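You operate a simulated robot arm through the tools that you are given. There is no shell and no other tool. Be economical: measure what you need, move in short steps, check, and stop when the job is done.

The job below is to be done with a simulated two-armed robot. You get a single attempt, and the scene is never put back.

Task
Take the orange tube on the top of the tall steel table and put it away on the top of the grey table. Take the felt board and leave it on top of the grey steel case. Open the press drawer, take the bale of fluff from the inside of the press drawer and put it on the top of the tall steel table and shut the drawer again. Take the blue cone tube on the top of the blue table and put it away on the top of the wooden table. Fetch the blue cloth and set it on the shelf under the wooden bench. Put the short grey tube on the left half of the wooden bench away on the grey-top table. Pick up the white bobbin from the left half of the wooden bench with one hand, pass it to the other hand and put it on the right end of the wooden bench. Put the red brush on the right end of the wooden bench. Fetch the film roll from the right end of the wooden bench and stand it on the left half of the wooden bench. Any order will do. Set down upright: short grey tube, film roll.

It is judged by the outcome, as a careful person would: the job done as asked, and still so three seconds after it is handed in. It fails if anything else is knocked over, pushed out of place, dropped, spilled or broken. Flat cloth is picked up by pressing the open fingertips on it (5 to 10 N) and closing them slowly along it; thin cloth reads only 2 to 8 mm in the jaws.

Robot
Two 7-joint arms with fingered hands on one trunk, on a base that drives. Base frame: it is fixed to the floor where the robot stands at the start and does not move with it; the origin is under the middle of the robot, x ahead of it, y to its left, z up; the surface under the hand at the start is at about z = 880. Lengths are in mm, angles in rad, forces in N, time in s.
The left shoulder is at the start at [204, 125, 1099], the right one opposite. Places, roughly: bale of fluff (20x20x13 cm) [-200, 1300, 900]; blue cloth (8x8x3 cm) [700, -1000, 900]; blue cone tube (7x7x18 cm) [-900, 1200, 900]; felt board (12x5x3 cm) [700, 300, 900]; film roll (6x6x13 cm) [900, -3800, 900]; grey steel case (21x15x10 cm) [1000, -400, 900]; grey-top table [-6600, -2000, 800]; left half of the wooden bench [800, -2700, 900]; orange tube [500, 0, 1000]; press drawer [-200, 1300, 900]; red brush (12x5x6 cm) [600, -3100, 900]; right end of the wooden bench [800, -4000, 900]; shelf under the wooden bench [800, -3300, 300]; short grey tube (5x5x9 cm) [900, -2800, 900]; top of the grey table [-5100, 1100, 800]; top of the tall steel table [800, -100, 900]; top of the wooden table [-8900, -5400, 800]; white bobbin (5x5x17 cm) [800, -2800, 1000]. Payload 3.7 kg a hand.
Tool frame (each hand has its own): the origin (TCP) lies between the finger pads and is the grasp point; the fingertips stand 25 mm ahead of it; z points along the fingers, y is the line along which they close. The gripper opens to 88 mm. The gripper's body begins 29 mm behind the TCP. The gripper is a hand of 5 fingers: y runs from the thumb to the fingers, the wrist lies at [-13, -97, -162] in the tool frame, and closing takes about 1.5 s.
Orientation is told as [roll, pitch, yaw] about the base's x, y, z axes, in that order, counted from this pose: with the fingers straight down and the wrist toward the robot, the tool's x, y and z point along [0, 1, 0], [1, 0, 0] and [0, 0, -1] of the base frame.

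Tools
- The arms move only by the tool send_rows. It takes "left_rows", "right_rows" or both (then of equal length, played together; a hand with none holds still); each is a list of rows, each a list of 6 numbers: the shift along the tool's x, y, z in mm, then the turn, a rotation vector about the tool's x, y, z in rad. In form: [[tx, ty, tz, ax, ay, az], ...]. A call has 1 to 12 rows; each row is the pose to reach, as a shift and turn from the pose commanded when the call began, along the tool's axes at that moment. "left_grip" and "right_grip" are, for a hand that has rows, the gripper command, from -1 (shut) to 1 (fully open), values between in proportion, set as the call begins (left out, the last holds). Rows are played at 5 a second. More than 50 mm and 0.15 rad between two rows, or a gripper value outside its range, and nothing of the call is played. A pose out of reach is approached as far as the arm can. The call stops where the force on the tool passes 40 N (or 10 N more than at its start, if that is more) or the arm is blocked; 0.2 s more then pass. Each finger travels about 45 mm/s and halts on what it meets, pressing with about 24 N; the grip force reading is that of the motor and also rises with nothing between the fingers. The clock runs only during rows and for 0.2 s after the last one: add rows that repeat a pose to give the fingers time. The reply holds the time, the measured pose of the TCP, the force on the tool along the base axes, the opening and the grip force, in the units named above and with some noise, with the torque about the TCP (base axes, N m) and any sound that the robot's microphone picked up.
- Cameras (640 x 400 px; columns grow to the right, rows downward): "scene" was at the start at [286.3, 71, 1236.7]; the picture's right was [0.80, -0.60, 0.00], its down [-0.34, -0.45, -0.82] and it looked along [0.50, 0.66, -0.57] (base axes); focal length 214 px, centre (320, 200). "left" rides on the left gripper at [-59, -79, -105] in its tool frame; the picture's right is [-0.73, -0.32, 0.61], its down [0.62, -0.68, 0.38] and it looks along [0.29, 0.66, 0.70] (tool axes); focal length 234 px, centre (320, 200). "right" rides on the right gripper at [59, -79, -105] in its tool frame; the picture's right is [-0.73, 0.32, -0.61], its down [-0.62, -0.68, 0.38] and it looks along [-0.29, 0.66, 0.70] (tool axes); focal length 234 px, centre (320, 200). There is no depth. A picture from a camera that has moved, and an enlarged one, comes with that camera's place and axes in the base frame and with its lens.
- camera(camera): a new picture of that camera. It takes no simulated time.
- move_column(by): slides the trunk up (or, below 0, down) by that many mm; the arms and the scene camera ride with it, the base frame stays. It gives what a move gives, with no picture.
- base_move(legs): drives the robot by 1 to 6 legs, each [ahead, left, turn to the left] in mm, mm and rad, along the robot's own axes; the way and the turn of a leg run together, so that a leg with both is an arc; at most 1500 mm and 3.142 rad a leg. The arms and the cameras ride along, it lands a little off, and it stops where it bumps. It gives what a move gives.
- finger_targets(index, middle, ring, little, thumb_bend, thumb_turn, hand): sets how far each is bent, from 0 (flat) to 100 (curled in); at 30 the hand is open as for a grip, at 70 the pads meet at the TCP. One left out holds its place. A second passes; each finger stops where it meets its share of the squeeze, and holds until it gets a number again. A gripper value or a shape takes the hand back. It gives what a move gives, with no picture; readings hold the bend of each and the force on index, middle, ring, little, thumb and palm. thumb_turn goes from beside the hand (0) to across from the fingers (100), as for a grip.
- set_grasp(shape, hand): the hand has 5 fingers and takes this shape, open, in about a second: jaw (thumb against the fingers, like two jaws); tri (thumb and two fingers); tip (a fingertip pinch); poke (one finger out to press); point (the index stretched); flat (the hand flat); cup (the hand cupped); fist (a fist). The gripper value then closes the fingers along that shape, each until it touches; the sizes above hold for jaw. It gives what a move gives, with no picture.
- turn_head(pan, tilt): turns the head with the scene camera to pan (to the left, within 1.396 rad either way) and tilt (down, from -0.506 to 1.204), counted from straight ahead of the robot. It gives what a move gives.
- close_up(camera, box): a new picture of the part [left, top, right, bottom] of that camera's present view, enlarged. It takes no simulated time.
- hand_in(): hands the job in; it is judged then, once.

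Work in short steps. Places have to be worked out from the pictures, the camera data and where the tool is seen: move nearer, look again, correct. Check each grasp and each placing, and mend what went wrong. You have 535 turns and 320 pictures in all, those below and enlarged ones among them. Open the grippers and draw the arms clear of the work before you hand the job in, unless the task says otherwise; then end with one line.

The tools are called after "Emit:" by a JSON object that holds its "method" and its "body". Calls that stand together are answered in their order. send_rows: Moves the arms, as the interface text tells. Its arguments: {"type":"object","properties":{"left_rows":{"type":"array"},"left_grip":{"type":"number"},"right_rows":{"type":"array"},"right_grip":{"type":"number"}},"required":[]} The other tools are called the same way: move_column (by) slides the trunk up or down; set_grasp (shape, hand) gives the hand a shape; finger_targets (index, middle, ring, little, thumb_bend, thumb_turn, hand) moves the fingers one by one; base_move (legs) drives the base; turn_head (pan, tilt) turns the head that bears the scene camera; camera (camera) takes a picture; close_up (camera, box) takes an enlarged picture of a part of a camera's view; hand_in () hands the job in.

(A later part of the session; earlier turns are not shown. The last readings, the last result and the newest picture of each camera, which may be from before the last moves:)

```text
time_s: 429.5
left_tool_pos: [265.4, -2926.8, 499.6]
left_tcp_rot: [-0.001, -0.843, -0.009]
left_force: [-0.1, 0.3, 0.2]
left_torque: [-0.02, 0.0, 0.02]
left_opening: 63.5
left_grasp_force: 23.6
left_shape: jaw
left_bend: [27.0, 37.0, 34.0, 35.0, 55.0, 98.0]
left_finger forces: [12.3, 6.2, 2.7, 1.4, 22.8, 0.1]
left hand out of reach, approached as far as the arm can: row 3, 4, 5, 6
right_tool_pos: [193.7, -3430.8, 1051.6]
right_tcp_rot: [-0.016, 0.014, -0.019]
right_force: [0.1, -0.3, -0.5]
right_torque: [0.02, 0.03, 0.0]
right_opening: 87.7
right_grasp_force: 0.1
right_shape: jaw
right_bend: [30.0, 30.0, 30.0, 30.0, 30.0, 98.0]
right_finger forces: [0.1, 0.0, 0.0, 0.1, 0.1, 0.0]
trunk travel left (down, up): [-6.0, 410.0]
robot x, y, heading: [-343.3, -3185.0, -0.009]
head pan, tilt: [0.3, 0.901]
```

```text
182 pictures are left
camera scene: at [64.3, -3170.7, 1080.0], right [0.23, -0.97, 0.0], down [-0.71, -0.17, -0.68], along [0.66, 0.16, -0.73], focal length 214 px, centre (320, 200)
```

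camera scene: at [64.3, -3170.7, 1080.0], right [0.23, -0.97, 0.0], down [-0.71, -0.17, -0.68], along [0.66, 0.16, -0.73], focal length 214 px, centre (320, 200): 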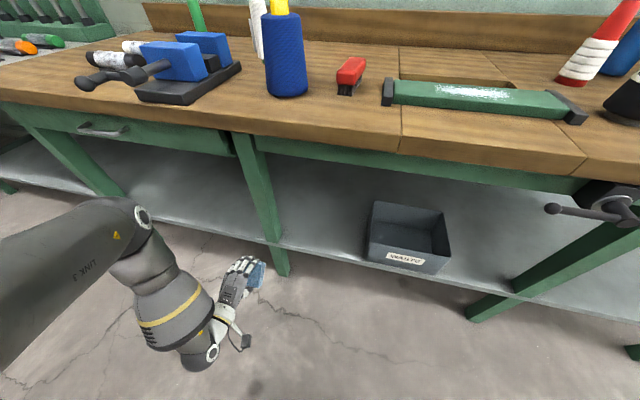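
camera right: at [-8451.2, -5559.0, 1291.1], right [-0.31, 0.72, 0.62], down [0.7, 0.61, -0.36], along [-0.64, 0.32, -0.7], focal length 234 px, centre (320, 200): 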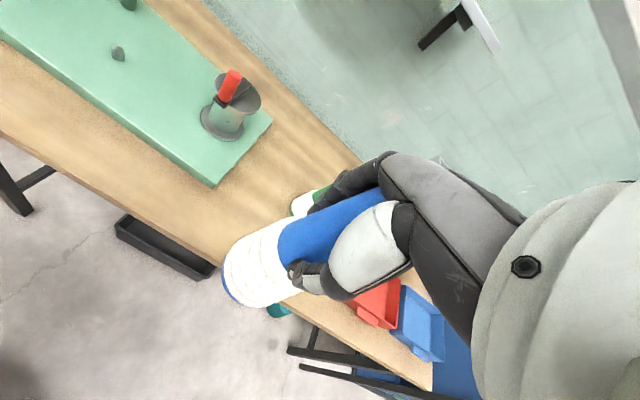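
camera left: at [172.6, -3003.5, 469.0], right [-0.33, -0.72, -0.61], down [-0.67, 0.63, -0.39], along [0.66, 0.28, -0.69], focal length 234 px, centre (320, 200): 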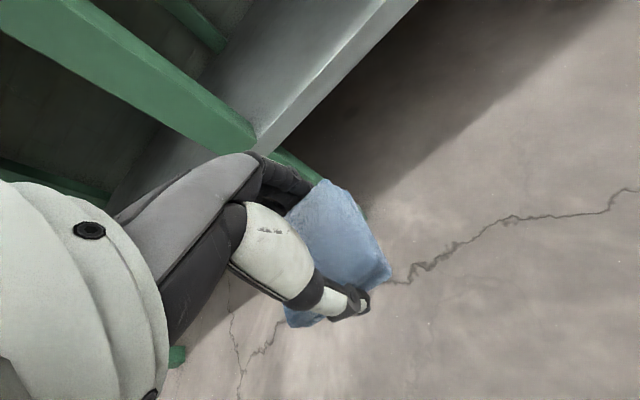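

Emit:
{"method": "send_rows", "body": {"left_rows": [[0, -4, 40, 0, 0, 0], [0, -8, 80, 0, 0, 0], [0, -12, 120, 0, 0, 0], [0, -17, 150, 0, 0, 0], [0, -17, 176, 0, 0, 0]]}}

Emit:
{"method": "camera", "body": {"camera": "scene"}}

```text
time_s: 430.7
left_tool_pos: [373.7, -2906.7, 477.9]
left_tcp_rot: [-0.001, -0.841, -0.013]
left_force: [0.2, -0.5, -0.1]
left_torque: [-0.01, 0.02, 0.02]
left_opening: 63.2
left_grasp_force: 23.8
left_shape: jaw
left_bend: [27.0, 37.0, 34.0, 35.0, 55.0, 98.0]
left_finger forces: [12.3, 6.1, 2.7, 1.4, 22.8, 0.1]
left hand out of reach, approached as far as the arm can: row 1, 2, 3, 4, 5
right_tool_pos: [194.3, -3431.8, 1051.8]
right_tcp_rot: [-0.018, 0.012, -0.02]
right_force: [0.9, -0.2, -0.7]
right_torque: [-0.02, 0.02, 0.01]
right_opening: 87.6
right_grasp_force: 0.1
right_shape: jaw
right_bend: [30.0, 30.0, 30.0, 30.0, 30.0, 98.0]
right_finger forces: [0.0, 0.1, 0.0, 0.1, 0.0, 0.0]
trunk travel left (down, up): [-6.0, 410.0]
robot x, y, heading: [-345.1, -3182.9, -0.006]
head pan, tilt: [0.3, 0.901]
```

```text
181 pictures are left
camera scene: at [64.1, -3171.0, 1079.7], right [0.23, -0.97, 0.0], down [-0.72, -0.17, -0.68], along [0.66, 0.15, -0.74], focal length 214 px, centre (320, 200)
```

scene: 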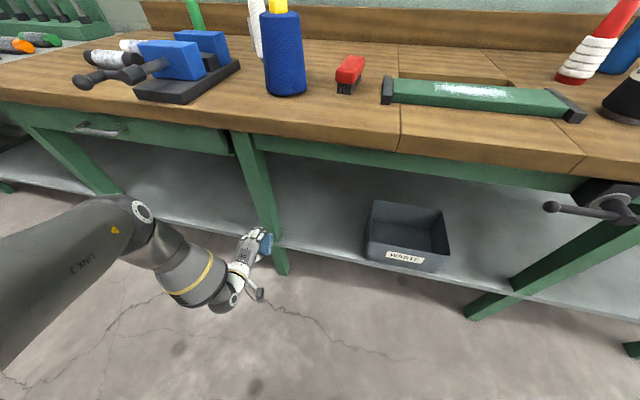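

The arm gets lower when stretched farther ahead. I back the base 150 mm and stretch the arm in free air to test ahead ≈ 830, z ≈ 360.

Emit:
{"method": "base_move", "body": {"legs": [[-150, 0, 0]]}}

Emit:
{"method": "send_rows", "body": {"left_rows": [[-5, 10, 45, 0, 0, 0], [-10, -5, 85, 0, 0, 0], [-15, -20, 125, 0, 0, 0], [-20, -30, 160, 0, 0, 0]]}}

```text
time_s: 432.1
left_tool_pos: [225.3, -2909.4, 477.8]
left_tcp_rot: [0.0, -0.84, -0.014]
left_force: [-1.0, 0.8, -0.8]
left_torque: [0.0, 0.02, -0.01]
left_opening: 62.9
left_grasp_force: 23.5
left_shape: jaw
left_bend: [27.0, 37.0, 34.0, 35.0, 55.0, 98.0]
left_finger forces: [12.3, 6.1, 2.8, 1.4, 22.7, 0.0]
right_tool_pos: [42.7, -3429.7, 1051.7]
right_tcp_rot: [-0.017, 0.01, -0.024]
right_force: [0.2, 0.1, -0.6]
right_torque: [0.02, 0.0, 0.03]
right_opening: 87.7
right_grasp_force: 0.1
right_shape: jaw
right_bend: [30.0, 30.0, 30.0, 30.0, 30.0, 98.0]
right_finger forces: [0.0, 0.1, 0.1, 0.0, 0.0, 0.0]
trunk travel left (down, up): [-6.0, 410.0]
robot x, y, heading: [-495.3, -3184.0, -0.015]
head pan, tilt: [0.3, 0.901]
```

```text
time_s: 433.1
left_tool_pos: [278.0, -2905.5, 483.5]
left_tcp_rot: [-0.001, -0.84, -0.016]
left_force: [-0.2, 0.0, -1.0]
left_torque: [0.02, 0.06, -0.02]
left_opening: 63.3
left_grasp_force: 23.9
left_shape: jaw
left_bend: [27.0, 37.0, 34.0, 35.0, 55.0, 98.0]
left_finger forces: [12.3, 6.0, 2.7, 1.4, 22.8, 0.1]
left hand out of reach, approached as far as the arm can: row 1, 2, 3, 4
right_tool_pos: [42.7, -3431.6, 1051.9]
right_tcp_rot: [-0.018, 0.012, -0.026]
right_force: [1.0, -0.3, 0.2]
right_torque: [0.0, -0.02, -0.02]
right_opening: 87.4
right_grasp_force: 0.1
right_shape: jaw
right_bend: [30.0, 30.0, 30.0, 30.0, 30.0, 98.0]
right_finger forces: [0.1, 0.1, 0.1, 0.1, 0.2, 0.0]
trunk travel left (down, up): [-6.0, 410.0]
robot x, y, heading: [-491.1, -3186.6, -0.016]
head pan, tilt: [0.3, 0.901]
```

The wrist seems limited to about z 520. I reduce the tilt to ~0.4 and test how low the hand gets at this stretch.

Emit:
{"method": "send_rows", "body": {"left_rows": [[0, 0, 0, 0.14, 0, 0], [0, 0, 10, 0.28, 0, 0], [0, -15, 25, 0.42, 0, 0], [0, -50, 50, 0.44, 0, 0], [0, -80, 80, 0.44, 0, 0], [0, -105, 105, 0.44, 0, 0]]}}

Emit:
{"method": "camera", "body": {"camera": "scene"}}

```text
time_s: 434.5
left_tool_pos: [272.3, -2900.9, 414.0]
left_tcp_rot: [-0.003, -0.401, -0.016]
left_force: [-0.6, -0.4, -0.2]
left_torque: [-0.03, -0.02, -0.02]
left_opening: 63.3
left_grasp_force: 23.7
left_shape: jaw
left_bend: [27.0, 37.0, 34.0, 35.0, 55.0, 98.0]
left_finger forces: [12.5, 6.1, 2.7, 1.5, 22.8, 0.1]
left hand out of reach, approached as far as the arm can: row 4, 5, 6
right_tool_pos: [43.5, -3432.1, 1051.4]
right_tcp_rot: [-0.017, 0.012, -0.025]
right_force: [-0.7, -0.3, -0.6]
right_torque: [-0.01, -0.02, 0.03]
right_opening: 87.6
right_grasp_force: 0.1
right_shape: jaw
right_bend: [30.0, 30.0, 30.0, 30.0, 30.0, 98.0]
right_finger forces: [0.1, 0.0, 0.1, 0.0, 0.0, 0.0]
trunk travel left (down, up): [-6.0, 410.0]
robot x, y, heading: [-491.0, -3185.7, -0.013]
head pan, tilt: [0.3, 0.901]
```

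```text
180 pictures are left
camera scene: at [-85.8, -3172.7, 1077.8], right [0.21, -0.98, 0.0], down [-0.74, -0.15, -0.66], along [0.64, 0.14, -0.75], focal length 214 px, centre (320, 200)
```

scene: 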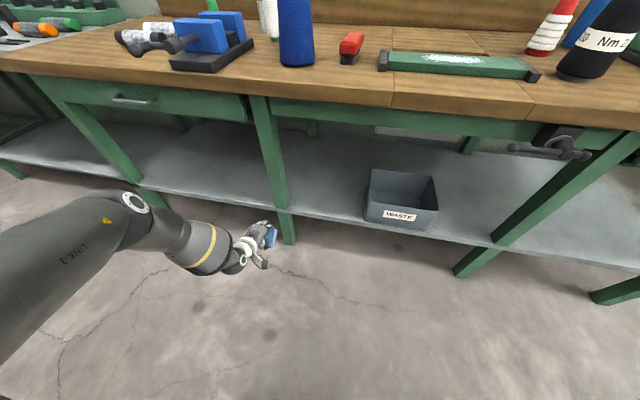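

Emit:
{"method": "send_rows", "body": {"left_rows": [[0, 0, 0, 0.13, 0, 0], [0, 10, 5, 0.26, 0, 0], [0, 15, 20, 0.4, 0, 0], [0, 20, 40, 0.4, 0, 0], [0, 30, 60, 0.4, 0, 0]]}}

```text
time_s: 435.7
left_tool_pos: [302.3, -2893.8, 403.3]
left_tcp_rot: [-0.001, -0.002, -0.019]
left_force: [0.2, 0.1, -0.5]
left_torque: [-0.03, 0.02, -0.04]
left_opening: 63.5
left_grasp_force: 24.2
left_shape: jaw
left_bend: [27.0, 37.0, 34.0, 35.0, 55.0, 98.0]
left_finger forces: [12.6, 6.1, 2.7, 1.5, 22.6, 0.0]
left hand out of reach, approached as far as the arm can: row 4, 5
right_tool_pos: [44.2, -3431.2, 1050.8]
right_tcp_rot: [-0.017, 0.013, -0.023]
right_force: [0.2, -0.2, 0.6]
right_torque: [-0.01, 0.01, -0.03]
right_opening: 87.7
right_grasp_force: 0.1
right_shape: jaw
right_bend: [30.0, 30.0, 30.0, 30.0, 30.0, 98.0]
right_finger forces: [0.0, 0.1, 0.1, 0.0, 0.0, 0.1]
trunk travel left (down, up): [-6.0, 410.0]
robot x, y, heading: [-488.9, -3183.4, -0.016]
head pan, tilt: [0.3, 0.901]
```

With vertical fingers the hand reaches z ≈ 403 at 790 mm ahead, and cross-checking views puts the shelf top near z 345, front edge x ≈ 445 — so this height suits. I shift right and drive in until the hand is over the shelf, elbow still in front of the bench.

Emit:
{"method": "base_move", "body": {"legs": [[0, -146, 0.01], [120, 0, 0]]}}

Emit:
{"method": "camera", "body": {"camera": "left"}}

Emit:
{"method": "camera", "body": {"camera": "scene"}}

```text
time_s: 438.5
left_tool_pos: [416.7, -3036.4, 401.9]
left_tcp_rot: [-0.001, -0.001, -0.011]
left_force: [-0.2, 0.2, -0.3]
left_torque: [-0.01, -0.02, -0.01]
left_opening: 63.2
left_grasp_force: 23.9
left_shape: jaw
left_bend: [27.0, 37.0, 34.0, 35.0, 55.0, 98.0]
left_finger forces: [12.5, 6.0, 2.7, 1.4, 22.6, 0.0]
right_tool_pos: [162.3, -3574.8, 1050.0]
right_tcp_rot: [-0.018, 0.011, -0.016]
right_force: [0.3, 0.7, 0.2]
right_torque: [0.01, -0.02, -0.02]
right_opening: 87.7
right_grasp_force: 0.0
right_shape: jaw
right_bend: [30.0, 30.0, 30.0, 30.0, 30.0, 98.0]
right_finger forces: [0.1, 0.0, 0.1, 0.0, 0.1, 0.0]
trunk travel left (down, up): [-6.0, 410.0]
robot x, y, heading: [-378.3, -3331.3, -0.009]
head pan, tilt: [0.3, 0.901]
```

```text
179 pictures are left
camera left: at [336.9, -3093.4, 506.5], right [-0.33, -0.72, -0.61], down [-0.68, 0.63, -0.38], along [0.66, 0.28, -0.7], focal length 234 px, centre (320, 200)
```

left: 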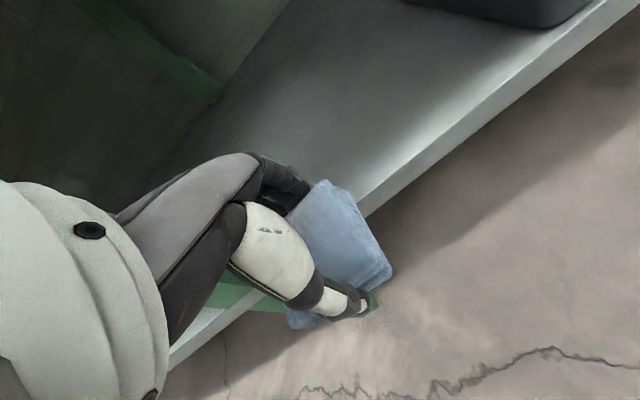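

```text
178 pictures are left
camera scene: at [30.2, -3317.2, 1077.6], right [0.21, -0.98, 0.0], down [-0.73, -0.16, -0.66], along [0.64, 0.14, -0.75], focal length 214 px, centre (320, 200)
```

scene: 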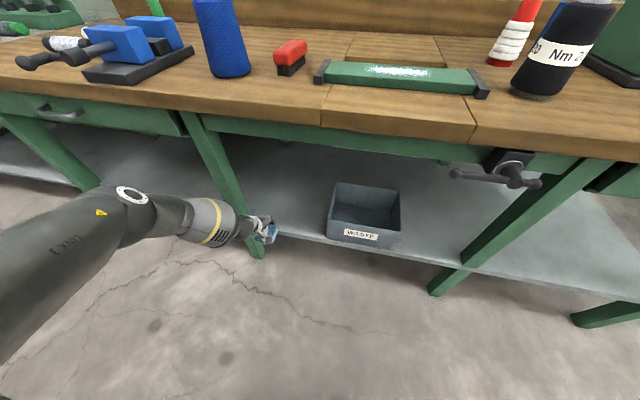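

The shelf height is still uncertain (330–400), so I raise the hand 65 mm for entry, drive in, and will lower by touch.

Emit:
{"method": "send_rows", "body": {"left_rows": [[0, 0, -35, 0, 0, 0], [0, 0, -65, 0, 0, 0]]}}

Emit:
{"method": "base_move", "body": {"legs": [[112, 0, 0]]}}

Emit:
{"method": "camera", "body": {"camera": "left"}}

Emit:
{"method": "camera", "body": {"camera": "scene"}}

```text
time_s: 439.1
left_tool_pos: [415.3, -3037.0, 466.2]
left_tcp_rot: [-0.001, 0.001, -0.011]
left_force: [-0.1, -0.3, -1.0]
left_torque: [0.01, 0.01, 0.0]
left_opening: 63.2
left_grasp_force: 24.2
left_shape: jaw
left_bend: [27.0, 37.0, 34.0, 35.0, 55.0, 98.0]
left_finger forces: [12.5, 6.1, 2.7, 1.4, 22.5, 0.1]
right_tool_pos: [160.9, -3574.2, 1052.3]
right_tcp_rot: [-0.016, 0.013, -0.015]
right_force: [0.0, 0.5, 0.5]
right_torque: [-0.01, 0.02, -0.01]
right_opening: 87.6
right_grasp_force: 0.0
right_shape: jaw
right_bend: [30.0, 30.0, 30.0, 30.0, 30.0, 98.0]
right_finger forces: [0.0, 0.0, 0.1, 0.1, 0.0, 0.1]
trunk travel left (down, up): [-6.0, 410.0]
robot x, y, heading: [-379.3, -3333.0, -0.008]
head pan, tilt: [0.3, 0.901]
```

```text
time_s: 440.3
left_tool_pos: [527.4, -3036.7, 465.2]
left_tcp_rot: [0.0, -0.001, -0.009]
left_force: [-0.5, 0.0, -0.4]
left_torque: [0.0, -0.04, 0.01]
left_opening: 63.3
left_grasp_force: 24.2
left_shape: jaw
left_bend: [27.0, 37.0, 34.0, 35.0, 55.0, 98.0]
left_finger forces: [12.4, 6.1, 2.8, 1.3, 22.6, 0.1]
right_tool_pos: [273.3, -3574.0, 1052.1]
right_tcp_rot: [-0.017, 0.012, -0.013]
right_force: [-0.3, -0.5, -0.4]
right_torque: [0.01, 0.0, -0.03]
right_opening: 87.6
right_grasp_force: 0.1
right_shape: jaw
right_bend: [30.0, 30.0, 30.0, 30.0, 30.0, 98.0]
right_finger forces: [0.1, 0.1, 0.0, 0.1, 0.0, 0.0]
trunk travel left (down, up): [-6.0, 410.0]
robot x, y, heading: [-266.1, -3332.8, -0.007]
head pan, tilt: [0.3, 0.901]
```

```text
177 pictures are left
camera left: at [448.1, -3094.0, 570.6], right [-0.33, -0.72, -0.61], down [-0.68, 0.63, -0.38], along [0.66, 0.28, -0.7], focal length 234 px, centre (320, 200)
```

left: 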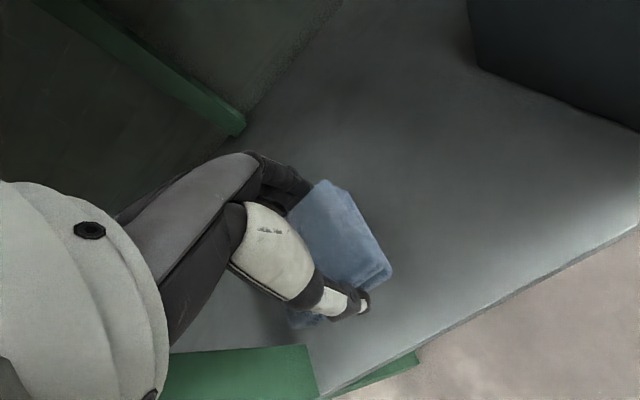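

```text
176 pictures are left
camera scene: at [143.5, -3311.3, 1084.2], right [0.28, -0.96, 0.0], down [-0.67, -0.19, -0.72], along [0.69, 0.2, -0.7], focal length 214 px, centre (320, 200)
```

scene: 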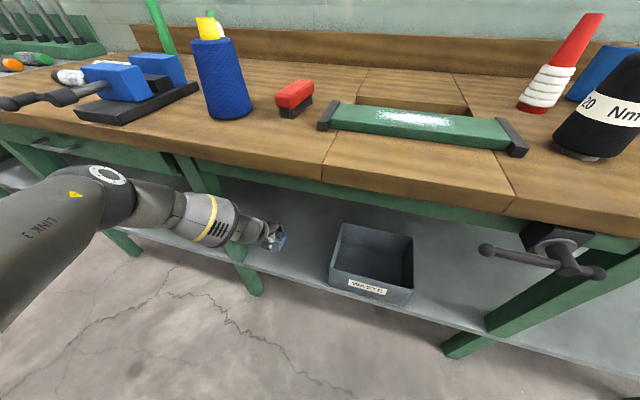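

The hand is over the shelf, arm clear of the bench edge. I lower by touch.

Emit:
{"method": "send_rows", "body": {"left_rows": [[0, 0, 15, 0, 0, 0], [0, 0, 30, 0, 0, 0], [0, 0, 42, 0, 0, 0], [0, 0, 52, 0, 0, 0], [0, 0, 60, 0, 0, 0]]}}

Emit:
{"method": "camera", "body": {"camera": "left"}}

Emit:
{"method": "close_up", "body": {"camera": "scene", "box": [180, 180, 340, 300]}}

```text
time_s: 441.5
left_tool_pos: [528.3, -3037.0, 407.1]
left_tcp_rot: [-0.002, 0.0, -0.007]
left_force: [-0.5, 0.2, -0.4]
left_torque: [0.0, 0.0, 0.01]
left_opening: 63.3
left_grasp_force: 24.3
left_shape: jaw
left_bend: [27.0, 37.0, 34.0, 35.0, 55.0, 98.0]
left_finger forces: [12.4, 6.1, 2.7, 1.4, 22.5, 0.0]
right_tool_pos: [271.9, -3575.0, 1051.4]
right_tcp_rot: [-0.018, 0.012, -0.016]
right_force: [-0.9, 1.2, 0.0]
right_torque: [0.0, 0.0, -0.02]
right_opening: 87.4
right_grasp_force: 0.1
right_shape: jaw
right_bend: [30.0, 30.0, 30.0, 30.0, 30.0, 98.0]
right_finger forces: [0.0, 0.1, 0.1, 0.0, 0.0, 0.0]
trunk travel left (down, up): [-6.0, 410.0]
robot x, y, heading: [-266.3, -3331.1, -0.009]
head pan, tilt: [0.3, 0.901]
```

```text
175 pictures are left
camera left: at [448.0, -3094.7, 511.3], right [-0.33, -0.72, -0.61], down [-0.68, 0.63, -0.38], along [0.66, 0.28, -0.7], focal length 234 px, centre (320, 200)
```

left: 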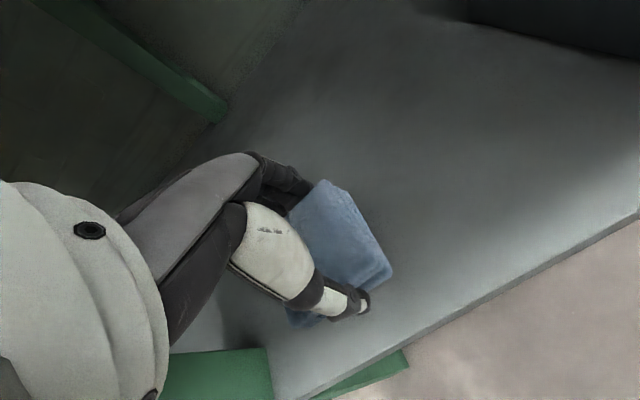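

```text
3.33 times, centred on (260, 240) of scene
camera zoom: at [140.1, -3318.1, 1077.2], right [0.21, -0.98, 0.0], down [-0.74, -0.16, -0.65], along [0.64, 0.14, -0.76], focal length 715 px, centre (520, 67)
```

zoom: 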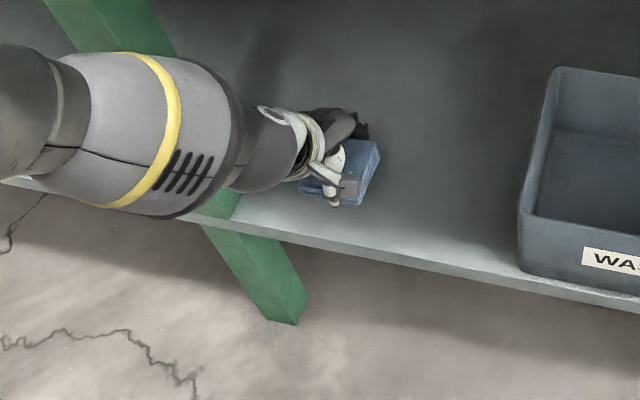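

Two wrist views put the shelf at z ≈ 365, so the cloth is almost down. I lower further by touch.

Emit:
{"method": "send_rows", "body": {"left_rows": [[0, -3, 5, 0, 0, 0], [0, -6, 10, 0, 0, 0], [0, -10, 15, 0, 0, 0], [0, -14, 20, 0, 0, 0]]}}

```text
time_s: 442.5
left_tool_pos: [509.8, -3034.2, 391.6]
left_tcp_rot: [0.0, -0.001, -0.009]
left_force: [-0.5, -0.1, -0.4]
left_torque: [0.0, -0.03, -0.02]
left_opening: 63.2
left_grasp_force: 23.6
left_shape: jaw
left_bend: [27.0, 37.0, 34.0, 35.0, 55.0, 98.0]
left_finger forces: [12.4, 6.2, 2.7, 1.4, 22.5, 0.0]
left hand out of reach, approached as far as the arm can: row 3, 4
right_tool_pos: [271.7, -3574.3, 1052.0]
right_tcp_rot: [-0.018, 0.013, -0.015]
right_force: [-0.7, -0.7, 0.0]
right_torque: [-0.02, 0.01, -0.03]
right_opening: 87.8
right_grasp_force: 0.1
right_shape: jaw
right_bend: [30.0, 30.0, 30.0, 30.0, 30.0, 98.0]
right_finger forces: [0.0, 0.0, 0.0, 0.1, 0.1, 0.0]
trunk travel left (down, up): [-6.0, 410.0]
robot x, y, heading: [-268.2, -3331.2, -0.012]
head pan, tilt: [0.3, 0.901]
```

No contact yet at z 392. I move in 25 mm more and use the last 6 mm of trunk travel.

Emit:
{"method": "base_move", "body": {"legs": [[28, 0, 0]]}}

Emit:
{"method": "move_column", "body": {"by": -6}}

Emit:
{"method": "close_up", "body": {"camera": "left", "box": [240, 140, 480, 360]}}

Emit:
{"method": "camera", "body": {"camera": "scene"}}

```text
time_s: 443.3
left_tool_pos: [539.2, -3036.2, 391.5]
left_tcp_rot: [0.0, 0.0, -0.011]
left_force: [0.2, 0.5, -0.4]
left_torque: [0.0, 0.03, 0.01]
left_opening: 63.1
left_grasp_force: 24.4
left_shape: jaw
left_bend: [27.0, 37.0, 34.0, 35.0, 55.0, 98.0]
left_finger forces: [12.5, 6.0, 2.7, 1.4, 22.6, 0.1]
right_tool_pos: [301.2, -3574.6, 1051.6]
right_tcp_rot: [-0.019, 0.011, -0.012]
right_force: [0.0, 0.0, 0.9]
right_torque: [0.02, 0.0, 0.01]
right_opening: 87.9
right_grasp_force: 0.0
right_shape: jaw
right_bend: [30.0, 30.0, 30.0, 30.0, 30.0, 98.0]
right_finger forces: [0.0, 0.0, 0.1, 0.0, 0.0, 0.1]
trunk travel left (down, up): [-6.0, 410.0]
robot x, y, heading: [-237.3, -3337.0, -0.005]
head pan, tilt: [0.3, 0.901]
```

```text
time_s: 443.8
left_tool_pos: [538.2, -3035.4, 386.0]
left_tcp_rot: [0.0, -0.002, -0.009]
left_force: [-0.1, -0.2, -0.5]
left_torque: [-0.02, -0.03, 0.04]
left_opening: 63.1
left_grasp_force: 24.1
left_shape: jaw
left_bend: [27.0, 37.0, 34.0, 35.0, 55.0, 98.0]
left_finger forces: [12.5, 6.1, 2.8, 1.4, 22.6, 0.0]
right_tool_pos: [299.2, -3576.2, 1046.7]
right_tcp_rot: [-0.017, 0.01, -0.016]
right_force: [0.2, 0.5, 0.4]
right_torque: [-0.01, -0.01, -0.03]
right_opening: 87.9
right_grasp_force: 0.0
right_shape: jaw
right_bend: [30.0, 30.0, 30.0, 30.0, 30.0, 98.0]
right_finger forces: [0.0, 0.1, 0.0, 0.0, 0.1, 0.0]
trunk travel left (down, up): [0.0, 416.0]
robot x, y, heading: [-242.1, -3332.8, -0.008]
head pan, tilt: [0.3, 0.901]
```

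```text
1.82 times, centred on (360, 250) of left
camera zoom: at [458.4, -3093.6, 491.4], right [-0.33, -0.72, -0.61], down [-0.68, 0.63, -0.38], along [0.66, 0.28, -0.7], focal length 426 px, centre (247, 109)
```

zoom: 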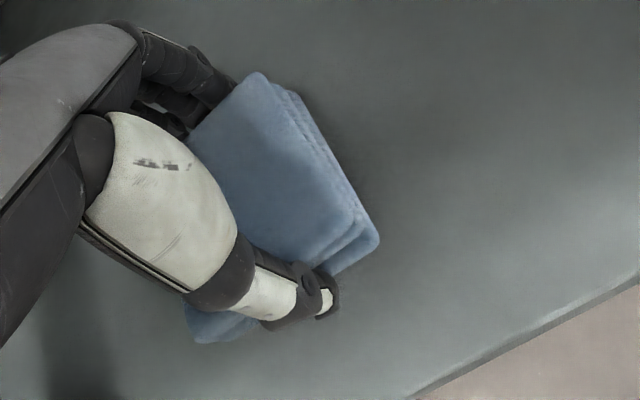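

```text
172 pictures are left
camera scene: at [170.5, -3318.0, 1071.7], right [0.21, -0.98, 0.0], down [-0.74, -0.16, -0.66], along [0.64, 0.14, -0.75], focal length 214 px, centre (320, 200)
```

scene: 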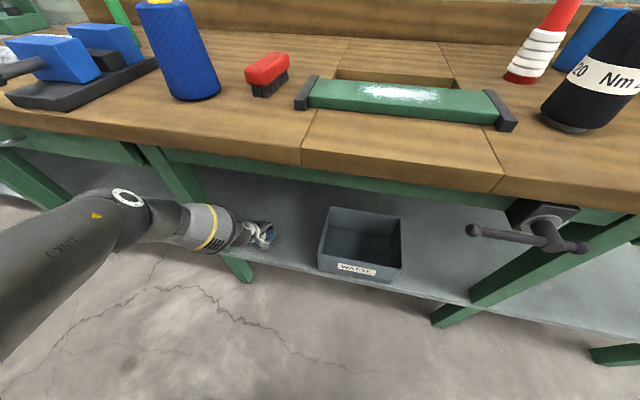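

The contact shadow suggests only a small gap. I try a little lower with the arm.

Emit:
{"method": "send_rows", "body": {"left_rows": [[0, -2, 5, 0.04, 0, 0], [0, -4, 10, 0.08, 0, 0], [0, -6, 15, 0.12, 0, 0], [0, -8, 22, 0.16, 0, 0]]}}

```text
time_s: 444.8
left_tool_pos: [522.3, -3032.3, 376.9]
left_tcp_rot: [-0.002, 0.16, -0.007]
left_force: [-1.0, -0.3, 0.4]
left_torque: [-0.02, -0.01, 0.0]
left_opening: 63.2
left_grasp_force: 24.4
left_shape: jaw
left_bend: [27.0, 37.0, 34.0, 35.0, 55.0, 98.0]
left_finger forces: [12.5, 6.1, 2.6, 1.4, 22.6, 0.1]
left hand out of reach, approached as far as the arm can: row 2, 3, 4
right_tool_pos: [299.3, -3575.8, 1046.4]
right_tcp_rot: [-0.017, 0.013, -0.013]
right_force: [0.1, -0.6, -0.2]
right_torque: [0.0, -0.02, 0.0]
right_opening: 87.6
right_grasp_force: 0.0
right_shape: jaw
right_bend: [30.0, 30.0, 30.0, 30.0, 30.0, 98.0]
right_finger forces: [0.0, 0.1, 0.0, 0.0, 0.0, 0.0]
trunk travel left (down, up): [0.0, 416.0]
robot x, y, heading: [-234.2, -3331.4, -0.01]
head pan, tilt: [0.3, 0.901]
```

At z 377 the cloth's underside is within a few centimetres of the shelf at most — fine for a folded cloth. I release it and rise.

Emit:
{"method": "send_rows", "body": {"left_rows": [[0, 0, 0, 0, 0, 0], [0, 0, 0, 0, 0, 0], [0, 0, 0, 0, 0, 0], [0, 0, 0, 0, 0, 0], [0, 0, 0, 0, 0, 0], [0, 0, 0, 0, 0, 0], [0, 0, -25, 0, 0, 0], [0, 0, -50, 0, 0, 0], [0, 0, -80, 0, 0, 0]], "left_grip": 1}}

Emit:
{"method": "camera", "body": {"camera": "left"}}

Emit:
{"method": "close_up", "body": {"camera": "scene", "box": [180, 180, 340, 300]}}

```text
time_s: 446.8
left_tool_pos: [532.6, -3034.1, 456.3]
left_tcp_rot: [0.001, 0.161, -0.009]
left_force: [-0.7, -0.1, 0.5]
left_torque: [0.03, -0.03, -0.02]
left_opening: 87.6
left_grasp_force: 0.1
left_shape: jaw
left_bend: [30.0, 30.0, 30.0, 30.0, 30.0, 98.0]
left_finger forces: [0.1, 0.0, 0.0, 0.0, 0.0, 0.1]
right_tool_pos: [299.8, -3575.7, 1046.3]
right_tcp_rot: [-0.016, 0.013, -0.015]
right_force: [-0.5, 0.7, 0.7]
right_torque: [0.01, 0.0, 0.02]
right_opening: 87.7
right_grasp_force: 0.0
right_shape: jaw
right_bend: [30.0, 30.0, 30.0, 30.0, 30.0, 98.0]
right_finger forces: [0.0, 0.0, 0.0, 0.0, 0.1, 0.0]
trunk travel left (down, up): [0.0, 416.0]
robot x, y, heading: [-238.7, -3331.8, -0.01]
head pan, tilt: [0.3, 0.901]
```

```text
171 pictures are left
camera left: at [471.0, -3090.9, 572.2], right [-0.42, -0.72, -0.55], down [-0.73, 0.63, -0.27], along [0.54, 0.29, -0.79], focal length 234 px, centre (320, 200)
```

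left: 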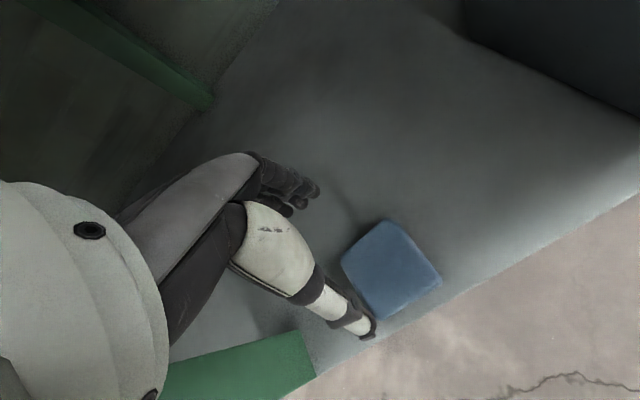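

```text
3.33 times, centred on (260, 240) of scene
camera zoom: at [173.5, -3311.1, 1079.3], right [0.28, -0.96, 0.0], down [-0.66, -0.2, -0.72], along [0.69, 0.21, -0.69], focal length 715 px, centre (520, 67)
```

zoom: 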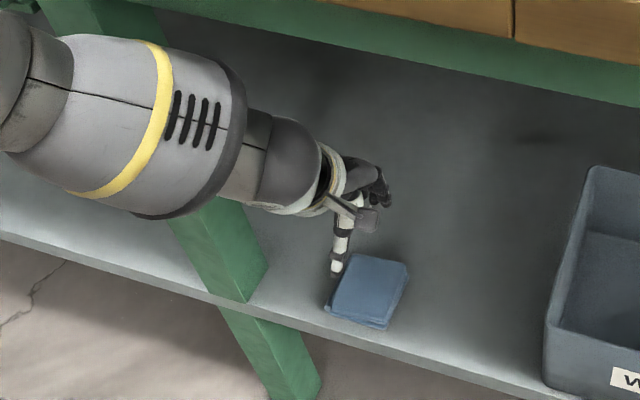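

The cloth lies flat on the shelf, fully supported. I back straight out and then bring arm and trunk up.

Emit:
{"method": "base_move", "body": {"legs": [[-260, 0, 0]]}}

Emit:
{"method": "send_rows", "body": {"left_rows": [[0, -10, -45, -0.08, 0, 0], [0, -10, -90, -0.16, 0, 0], [0, -10, -135, -0.16, 0, 0], [0, -10, -180, -0.16, 0, 0], [0, -10, -225, -0.16, 0, 0], [0, -10, -270, -0.16, 0, 0], [0, -10, -315, -0.16, 0, 0], [0, -10, -360, -0.16, 0, 0], [0, -10, -405, -0.16, 0, 0], [0, -10, -450, -0.16, 0, 0], [0, -10, -490, -0.16, 0, 0]]}}

Emit:
{"method": "move_column", "body": {"by": 150}}

Emit:
{"method": "turn_head", "body": {"pan": 0.2, "tilt": 0.4}}

Emit:
{"method": "camera", "body": {"camera": "scene"}}

```text
time_s: 448.7
left_tool_pos: [269.5, -3029.5, 455.2]
left_tcp_rot: [0.001, 0.159, -0.008]
left_force: [0.1, -0.1, 0.3]
left_torque: [0.0, -0.02, 0.01]
left_opening: 87.7
left_grasp_force: 0.1
left_shape: jaw
left_bend: [30.0, 30.0, 30.0, 30.0, 30.0, 98.0]
left_finger forces: [0.1, 0.1, 0.0, 0.0, 0.0, 0.1]
right_tool_pos: [37.9, -3573.2, 1045.7]
right_tcp_rot: [-0.017, 0.014, -0.013]
right_force: [0.6, 0.8, 1.0]
right_torque: [-0.02, 0.02, -0.01]
right_opening: 87.7
right_grasp_force: 0.1
right_shape: jaw
right_bend: [30.0, 30.0, 30.0, 30.0, 30.0, 98.0]
right_finger forces: [0.0, 0.0, 0.1, 0.0, 0.0, 0.0]
trunk travel left (down, up): [0.0, 416.0]
robot x, y, heading: [-502.5, -3333.8, -0.005]
head pan, tilt: [0.3, 0.901]
```

```text
time_s: 451.1
left_tool_pos: [338.2, -3031.5, 941.1]
left_tcp_rot: [0.0, 0.0, -0.009]
left_force: [-0.3, -0.3, -0.1]
left_torque: [0.03, -0.01, 0.0]
left_opening: 87.6
left_grasp_force: 0.1
left_shape: jaw
left_bend: [30.0, 30.0, 30.0, 30.0, 30.0, 98.0]
left_finger forces: [0.1, 0.1, 0.1, 0.0, 0.0, 0.1]
right_tool_pos: [37.0, -3574.2, 1046.7]
right_tcp_rot: [-0.017, 0.012, -0.013]
right_force: [-0.7, 0.4, 0.1]
right_torque: [-0.01, -0.01, -0.01]
right_opening: 87.4
right_grasp_force: 0.0
right_shape: jaw
right_bend: [30.0, 30.0, 30.0, 30.0, 30.0, 98.0]
right_finger forces: [0.0, 0.0, 0.0, 0.0, 0.0, 0.0]
trunk travel left (down, up): [0.0, 416.0]
robot x, y, heading: [-499.6, -3329.2, -0.008]
head pan, tilt: [0.3, 0.901]
```

```text
time_s: 452.9
left_tool_pos: [340.3, -3031.0, 1087.9]
left_tcp_rot: [0.0, 0.003, -0.009]
left_force: [1.1, 0.8, 0.2]
left_torque: [-0.05, -0.02, -0.03]
left_opening: 87.7
left_grasp_force: 0.0
left_shape: jaw
left_bend: [30.0, 30.0, 30.0, 30.0, 30.0, 98.0]
left_finger forces: [0.1, 0.1, 0.0, 0.1, 0.1, 0.0]
right_tool_pos: [39.1, -3573.5, 1195.0]
right_tcp_rot: [-0.017, 0.015, -0.012]
right_force: [0.0, -0.7, 0.0]
right_torque: [-0.04, 0.01, -0.03]
right_opening: 87.7
right_grasp_force: 0.0
right_shape: jaw
right_bend: [30.0, 30.0, 30.0, 30.0, 30.0, 98.0]
right_finger forces: [0.0, 0.1, 0.0, 0.0, 0.0, 0.0]
trunk travel left (down, up): [-150.0, 265.0]
robot x, y, heading: [-498.2, -3331.1, -0.006]
head pan, tilt: [0.3, 0.901]
```

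```text
time_s: 453.8
left_tool_pos: [339.3, -3031.2, 1091.0]
left_tcp_rot: [-0.001, 0.001, -0.009]
left_force: [-0.6, 1.0, -0.3]
left_torque: [0.04, 0.03, -0.02]
left_opening: 87.8
left_grasp_force: 0.0
left_shape: jaw
left_bend: [30.0, 30.0, 30.0, 30.0, 30.0, 98.0]
left_finger forces: [0.0, 0.0, 0.0, 0.0, 0.1, 0.0]
right_tool_pos: [35.2, -3573.3, 1195.1]
right_tcp_rot: [-0.018, 0.012, -0.014]
right_force: [-0.6, -0.2, -0.3]
right_torque: [0.02, -0.04, -0.01]
right_opening: 87.6
right_grasp_force: 0.1
right_shape: jaw
right_bend: [30.0, 30.0, 30.0, 30.0, 30.0, 98.0]
right_finger forces: [0.0, 0.0, 0.1, 0.0, 0.0, 0.0]
trunk travel left (down, up): [-150.0, 265.0]
robot x, y, heading: [-499.6, -3333.3, -0.006]
head pan, tilt: [0.201, 0.4]
```

```text
169 pictures are left
camera scene: at [-204.6, -3314.0, 1284.4], right [0.19, -0.98, 0.0], down [-0.38, -0.08, -0.92], along [0.9, 0.18, -0.39], focal length 214 px, centre (320, 200)
```

scene: 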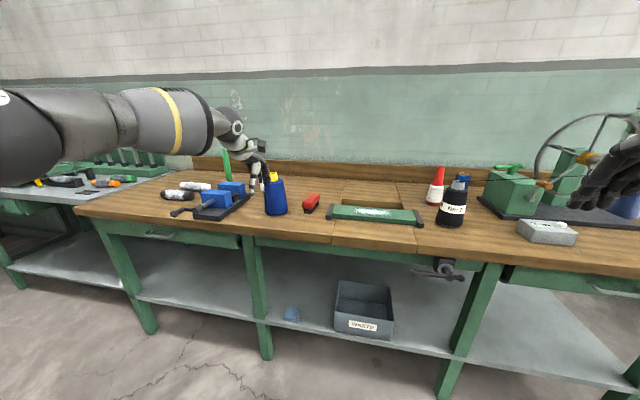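

The cloth is seen on the shelf. Now I inspect the bench top: first the left half from nearer.

Emit:
{"method": "base_move", "body": {"legs": [[0, 150, 0], [220, 0, 0]]}}

Emit:
{"method": "turn_head", "body": {"pan": 0.2, "tilt": 0.55}}

Emit:
{"method": "camera", "body": {"camera": "scene"}}

Emit:
{"method": "camera", "body": {"camera": "left"}}

```text
time_s: 457.0
left_tool_pos: [553.5, -2882.3, 1092.4]
left_tcp_rot: [0.0, -0.002, -0.009]
left_force: [-0.2, -0.1, -0.8]
left_torque: [0.01, 0.0, 0.02]
left_opening: 87.7
left_grasp_force: 0.0
left_shape: jaw
left_bend: [30.0, 30.0, 30.0, 30.0, 30.0, 98.0]
left_finger forces: [0.0, 0.0, 0.0, 0.0, 0.0, 0.1]
right_tool_pos: [253.5, -3425.3, 1197.0]
right_tcp_rot: [-0.017, 0.011, -0.015]
right_force: [0.1, -0.4, 0.2]
right_torque: [-0.01, 0.01, 0.03]
right_opening: 87.6
right_grasp_force: 0.0
right_shape: jaw
right_bend: [30.0, 30.0, 30.0, 30.0, 30.0, 98.0]
right_finger forces: [0.1, 0.0, 0.0, 0.0, 0.0, 0.0]
trunk travel left (down, up): [-150.0, 265.0]
robot x, y, heading: [-286.8, -3179.6, -0.007]
head pan, tilt: [0.201, 0.4]
```

```text
time_s: 457.7
left_tool_pos: [554.5, -2883.1, 1091.3]
left_tcp_rot: [0.002, -0.003, -0.009]
left_force: [-0.6, 0.8, -0.9]
left_torque: [0.0, 0.0, 0.0]
left_opening: 87.9
left_grasp_force: 0.0
left_shape: jaw
left_bend: [30.0, 30.0, 30.0, 30.0, 30.0, 98.0]
left_finger forces: [0.0, 0.1, 0.0, 0.0, 0.1, 0.0]
right_tool_pos: [253.5, -3424.7, 1196.1]
right_tcp_rot: [-0.017, 0.011, -0.014]
right_force: [0.2, -0.2, 0.4]
right_torque: [0.02, 0.01, 0.02]
right_opening: 87.6
right_grasp_force: 0.1
right_shape: jaw
right_bend: [30.0, 30.0, 30.0, 30.0, 30.0, 98.0]
right_finger forces: [0.0, 0.0, 0.0, 0.1, 0.0, 0.0]
trunk travel left (down, up): [-150.0, 265.0]
robot x, y, heading: [-287.3, -3183.0, -0.011]
head pan, tilt: [0.201, 0.55]
```

```text
168 pictures are left
camera scene: at [8.8, -3166.1, 1270.8], right [0.19, -0.98, 0.0], down [-0.51, -0.1, -0.85], along [0.84, 0.16, -0.52], focal length 214 px, centre (320, 200)
```

scene: 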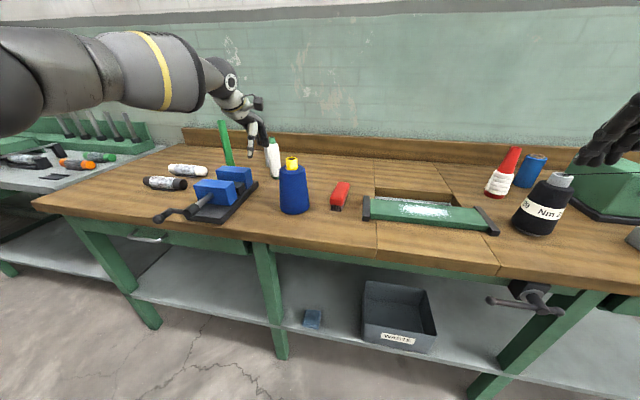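

```text
167 pictures are left
camera left: at [475.0, -2940.6, 1196.1], right [-0.33, -0.72, -0.61], down [-0.68, 0.63, -0.38], along [0.66, 0.28, -0.7], focal length 234 px, centre (320, 200)
```

left: 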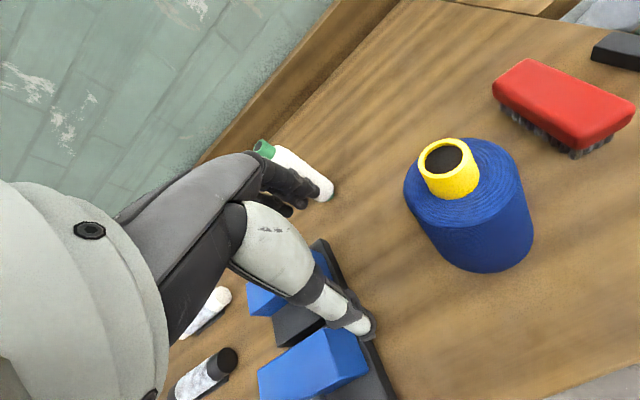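

The hand blocks part of the view. I lift and pull the left hand back and zoom on the bench's left half.

Emit:
{"method": "send_rows", "body": {"left_rows": [[0, -40, -20, 0, 0, 0], [0, -85, -40, 0, 0, 0], [20, -130, -60, 0, 0, 0], [40, -170, -80, 0, 0, 0], [60, -205, -95, 0, 0, 0], [80, -235, -110, 0, 0, 0]]}}

Emit:
{"method": "close_up", "body": {"camera": "scene", "box": [110, 100, 410, 250]}}

Emit:
{"method": "close_up", "body": {"camera": "scene", "box": [400, 110, 640, 260]}}

```text
refused: row 3 steps farther than a row can; nothing moved
```

```text
2.13 times, centred on (260, 175) of scene
camera zoom: at [8.8, -3166.1, 1270.8], right [0.19, -0.98, 0.0], down [-0.51, -0.1, -0.85], along [0.84, 0.16, -0.52], focal length 458 px, centre (448, 253)
```

zoom: 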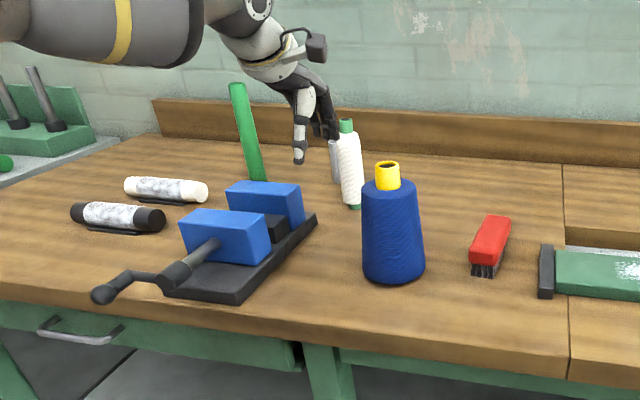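

```text
2.67 times, centred on (520, 185) of scene
camera zoom: at [8.8, -3166.1, 1270.8], right [0.19, -0.98, 0.0], down [-0.51, -0.1, -0.85], along [0.84, 0.16, -0.52], focal length 572 px, centre (-213, 240)
```

zoom: 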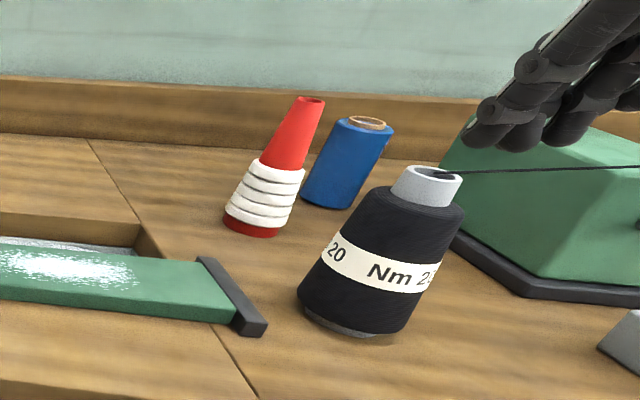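

The short grey tube stands right behind the white bobbin; the film roll is the blue roll on the right. I retract the left hand with shorter steps and look again.

Emit:
{"method": "send_rows", "body": {"left_rows": [[0, -40, -20, 0, 0, 0], [0, -80, -40, 0, 0, 0], [15, -120, -55, 0, 0, 0], [30, -160, -70, 0, 0, 0], [45, -200, -85, 0, 0, 0], [60, -235, -100, 0, 0, 0]]}}

Emit:
{"method": "close_up", "body": {"camera": "scene", "box": [180, 100, 380, 240]}}

Emit:
{"method": "camera", "body": {"camera": "left"}}

```text
time_s: 459.1
left_tool_pos: [318.3, -2820.1, 1190.8]
left_tcp_rot: [-0.001, -0.003, -0.009]
left_force: [-0.2, -0.3, -0.2]
left_torque: [-0.01, 0.02, 0.02]
left_opening: 87.5
left_grasp_force: 0.0
left_shape: jaw
left_bend: [30.0, 30.0, 30.0, 30.0, 30.0, 98.0]
left_finger forces: [0.1, 0.1, 0.1, 0.0, 0.0, 0.0]
right_tool_pos: [252.9, -3424.3, 1196.7]
right_tcp_rot: [-0.018, 0.011, -0.015]
right_force: [-0.2, 0.8, 0.6]
right_torque: [0.02, -0.04, -0.01]
right_opening: 87.7
right_grasp_force: 0.1
right_shape: jaw
right_bend: [30.0, 30.0, 30.0, 30.0, 30.0, 98.0]
right_finger forces: [0.1, 0.0, 0.0, 0.1, 0.0, 0.0]
trunk travel left (down, up): [-150.0, 265.0]
robot x, y, heading: [-285.7, -3183.8, -0.003]
head pan, tilt: [0.201, 0.55]
```

```text
2.86 times, centred on (280, 170) of scene
camera zoom: at [7.7, -3165.6, 1271.2], right [0.19, -0.98, 0.0], down [-0.51, -0.1, -0.85], along [0.84, 0.16, -0.52], focal length 613 px, centre (434, 286)
```

zoom: 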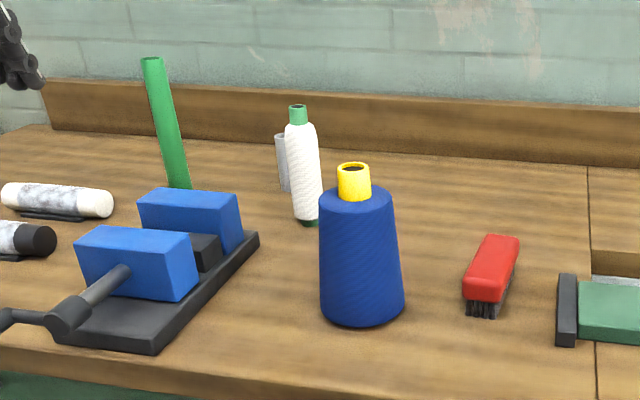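

```text
163 pictures are left
camera left: at [238.0, -2877.5, 1296.5], right [-0.33, -0.72, -0.61], down [-0.68, 0.63, -0.38], along [0.66, 0.28, -0.7], focal length 234 px, centre (320, 200)
```

left: 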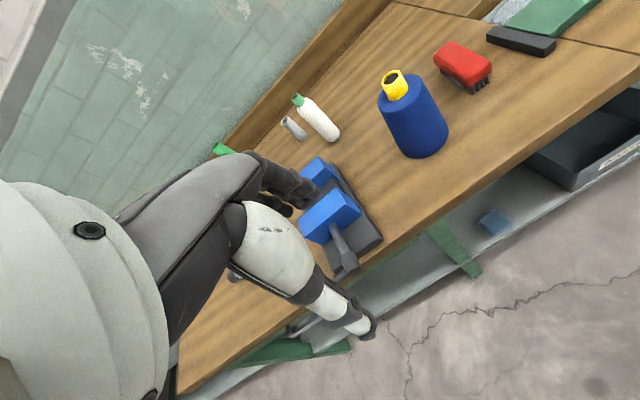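

Triangulated: bench top z ≈ 882; white bobbin (783, −2829); grey tube (890, −2753); red brush (600, −3118) lying along x; film roll (≈885, −3795); blue cone near (590, −2975). I move up to take the bobbin with the left hand first.

Emit:
{"method": "base_move", "body": {"legs": [[0, 110, 0], [270, 0, 0]]}}

Emit:
{"method": "send_rows", "body": {"left_rows": [[-10, 20, 0, 0, -0.13, 0], [-30, 40, 0, 0, -0.26, 0], [-50, 60, 0, 0, -0.4, 0], [-70, 80, 0, 0, -0.4, 0]]}}

Emit:
{"method": "turn_head", "body": {"pan": 0.35, "tilt": 0.5}}

Emit:
{"method": "camera", "body": {"camera": "scene"}}

Emit:
{"method": "camera", "body": {"camera": "left"}}

```text
time_s: 462.2
left_tool_pos: [587.6, -2708.5, 1191.2]
left_tcp_rot: [0.0, -0.002, -0.003]
left_force: [0.6, -0.2, 0.1]
left_torque: [0.0, -0.01, -0.01]
left_opening: 87.6
left_grasp_force: 0.1
left_shape: jaw
left_bend: [30.0, 30.0, 30.0, 30.0, 30.0, 98.0]
left_finger forces: [0.0, 0.0, 0.0, 0.1, 0.0, 0.0]
right_tool_pos: [525.5, -3314.5, 1196.7]
right_tcp_rot: [-0.016, 0.013, -0.006]
right_force: [0.2, -0.6, 0.0]
right_torque: [-0.01, -0.01, 0.0]
right_opening: 87.9
right_grasp_force: 0.0
right_shape: jaw
right_bend: [30.0, 30.0, 30.0, 30.0, 30.0, 98.0]
right_finger forces: [0.0, 0.0, 0.1, 0.1, 0.0, 0.0]
trunk travel left (down, up): [-150.0, 265.0]
robot x, y, heading: [-15.2, -3074.9, -0.002]
head pan, tilt: [0.201, 0.55]
```

```text
time_s: 463.2
left_tool_pos: [667.5, -2780.2, 1191.1]
left_tcp_rot: [-0.402, 0.0, -0.001]
left_force: [0.6, 0.6, 0.1]
left_torque: [0.04, 0.01, 0.0]
left_opening: 87.9
left_grasp_force: 0.1
left_shape: jaw
left_bend: [30.0, 30.0, 30.0, 30.0, 30.0, 98.0]
left_finger forces: [0.0, 0.0, 0.0, 0.0, 0.1, 0.1]
right_tool_pos: [524.6, -3315.4, 1194.8]
right_tcp_rot: [-0.015, 0.012, -0.007]
right_force: [0.2, -0.3, 0.0]
right_torque: [0.01, 0.0, -0.06]
right_opening: 87.5
right_grasp_force: 0.3
right_shape: jaw
right_bend: [30.0, 30.0, 30.0, 30.0, 30.0, 98.0]
right_finger forces: [0.2, 0.0, 0.1, 0.0, 0.0, 0.0]
trunk travel left (down, up): [-150.0, 265.0]
robot x, y, heading: [-15.5, -3074.0, 0.004]
head pan, tilt: [0.201, 0.55]
```

```text
time_s: 463.9
left_tool_pos: [665.5, -2778.5, 1190.7]
left_tcp_rot: [-0.402, -0.002, -0.003]
left_force: [1.0, 0.6, 0.3]
left_torque: [-0.02, -0.01, 0.02]
left_opening: 87.5
left_grasp_force: 0.1
left_shape: jaw
left_bend: [30.0, 30.0, 30.0, 30.0, 30.0, 98.0]
left_finger forces: [0.0, 0.0, 0.0, 0.0, 0.0, 0.0]
right_tool_pos: [524.3, -3314.8, 1195.0]
right_tcp_rot: [-0.018, 0.012, -0.008]
right_force: [0.4, -0.7, -0.5]
right_torque: [0.03, 0.02, 0.01]
right_opening: 87.9
right_grasp_force: 0.0
right_shape: jaw
right_bend: [30.0, 30.0, 30.0, 30.0, 30.0, 98.0]
right_finger forces: [0.0, 0.0, 0.1, 0.0, 0.0, 0.0]
trunk travel left (down, up): [-150.0, 265.0]
robot x, y, heading: [-20.1, -3072.2, 0.003]
head pan, tilt: [0.351, 0.499]
```

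```text
162 pictures are left
camera scene: at [275.6, -3043.6, 1275.4], right [0.34, -0.94, 0.0], down [-0.45, -0.16, -0.88], along [0.82, 0.3, -0.48], focal length 214 px, centre (320, 200)
```

scene: 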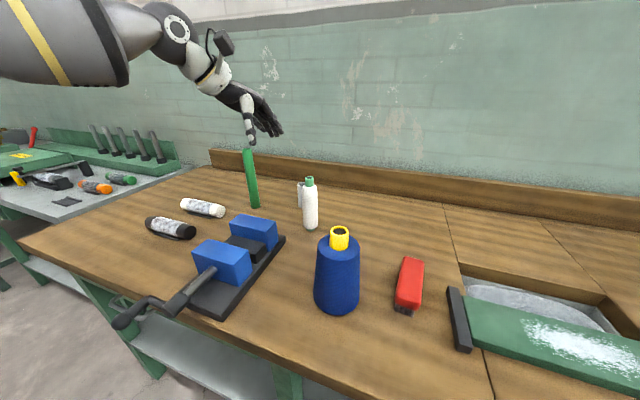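

```text
161 pictures are left
camera left: at [586.6, -2791.1, 1311.1], right [-0.32, -0.9, -0.28], down [-0.68, 0.43, -0.6], along [0.66, -0.01, -0.75], focal length 234 px, centre (320, 200)
```

left: 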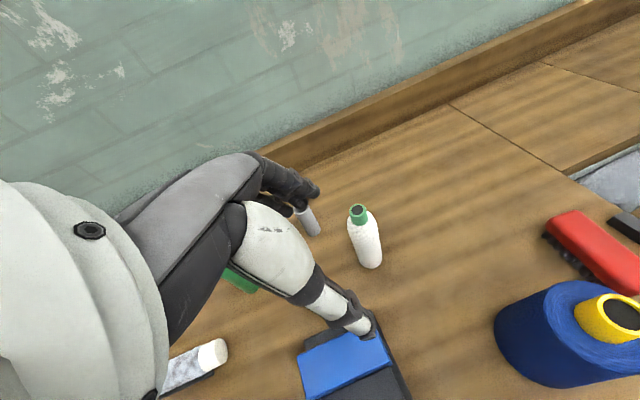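

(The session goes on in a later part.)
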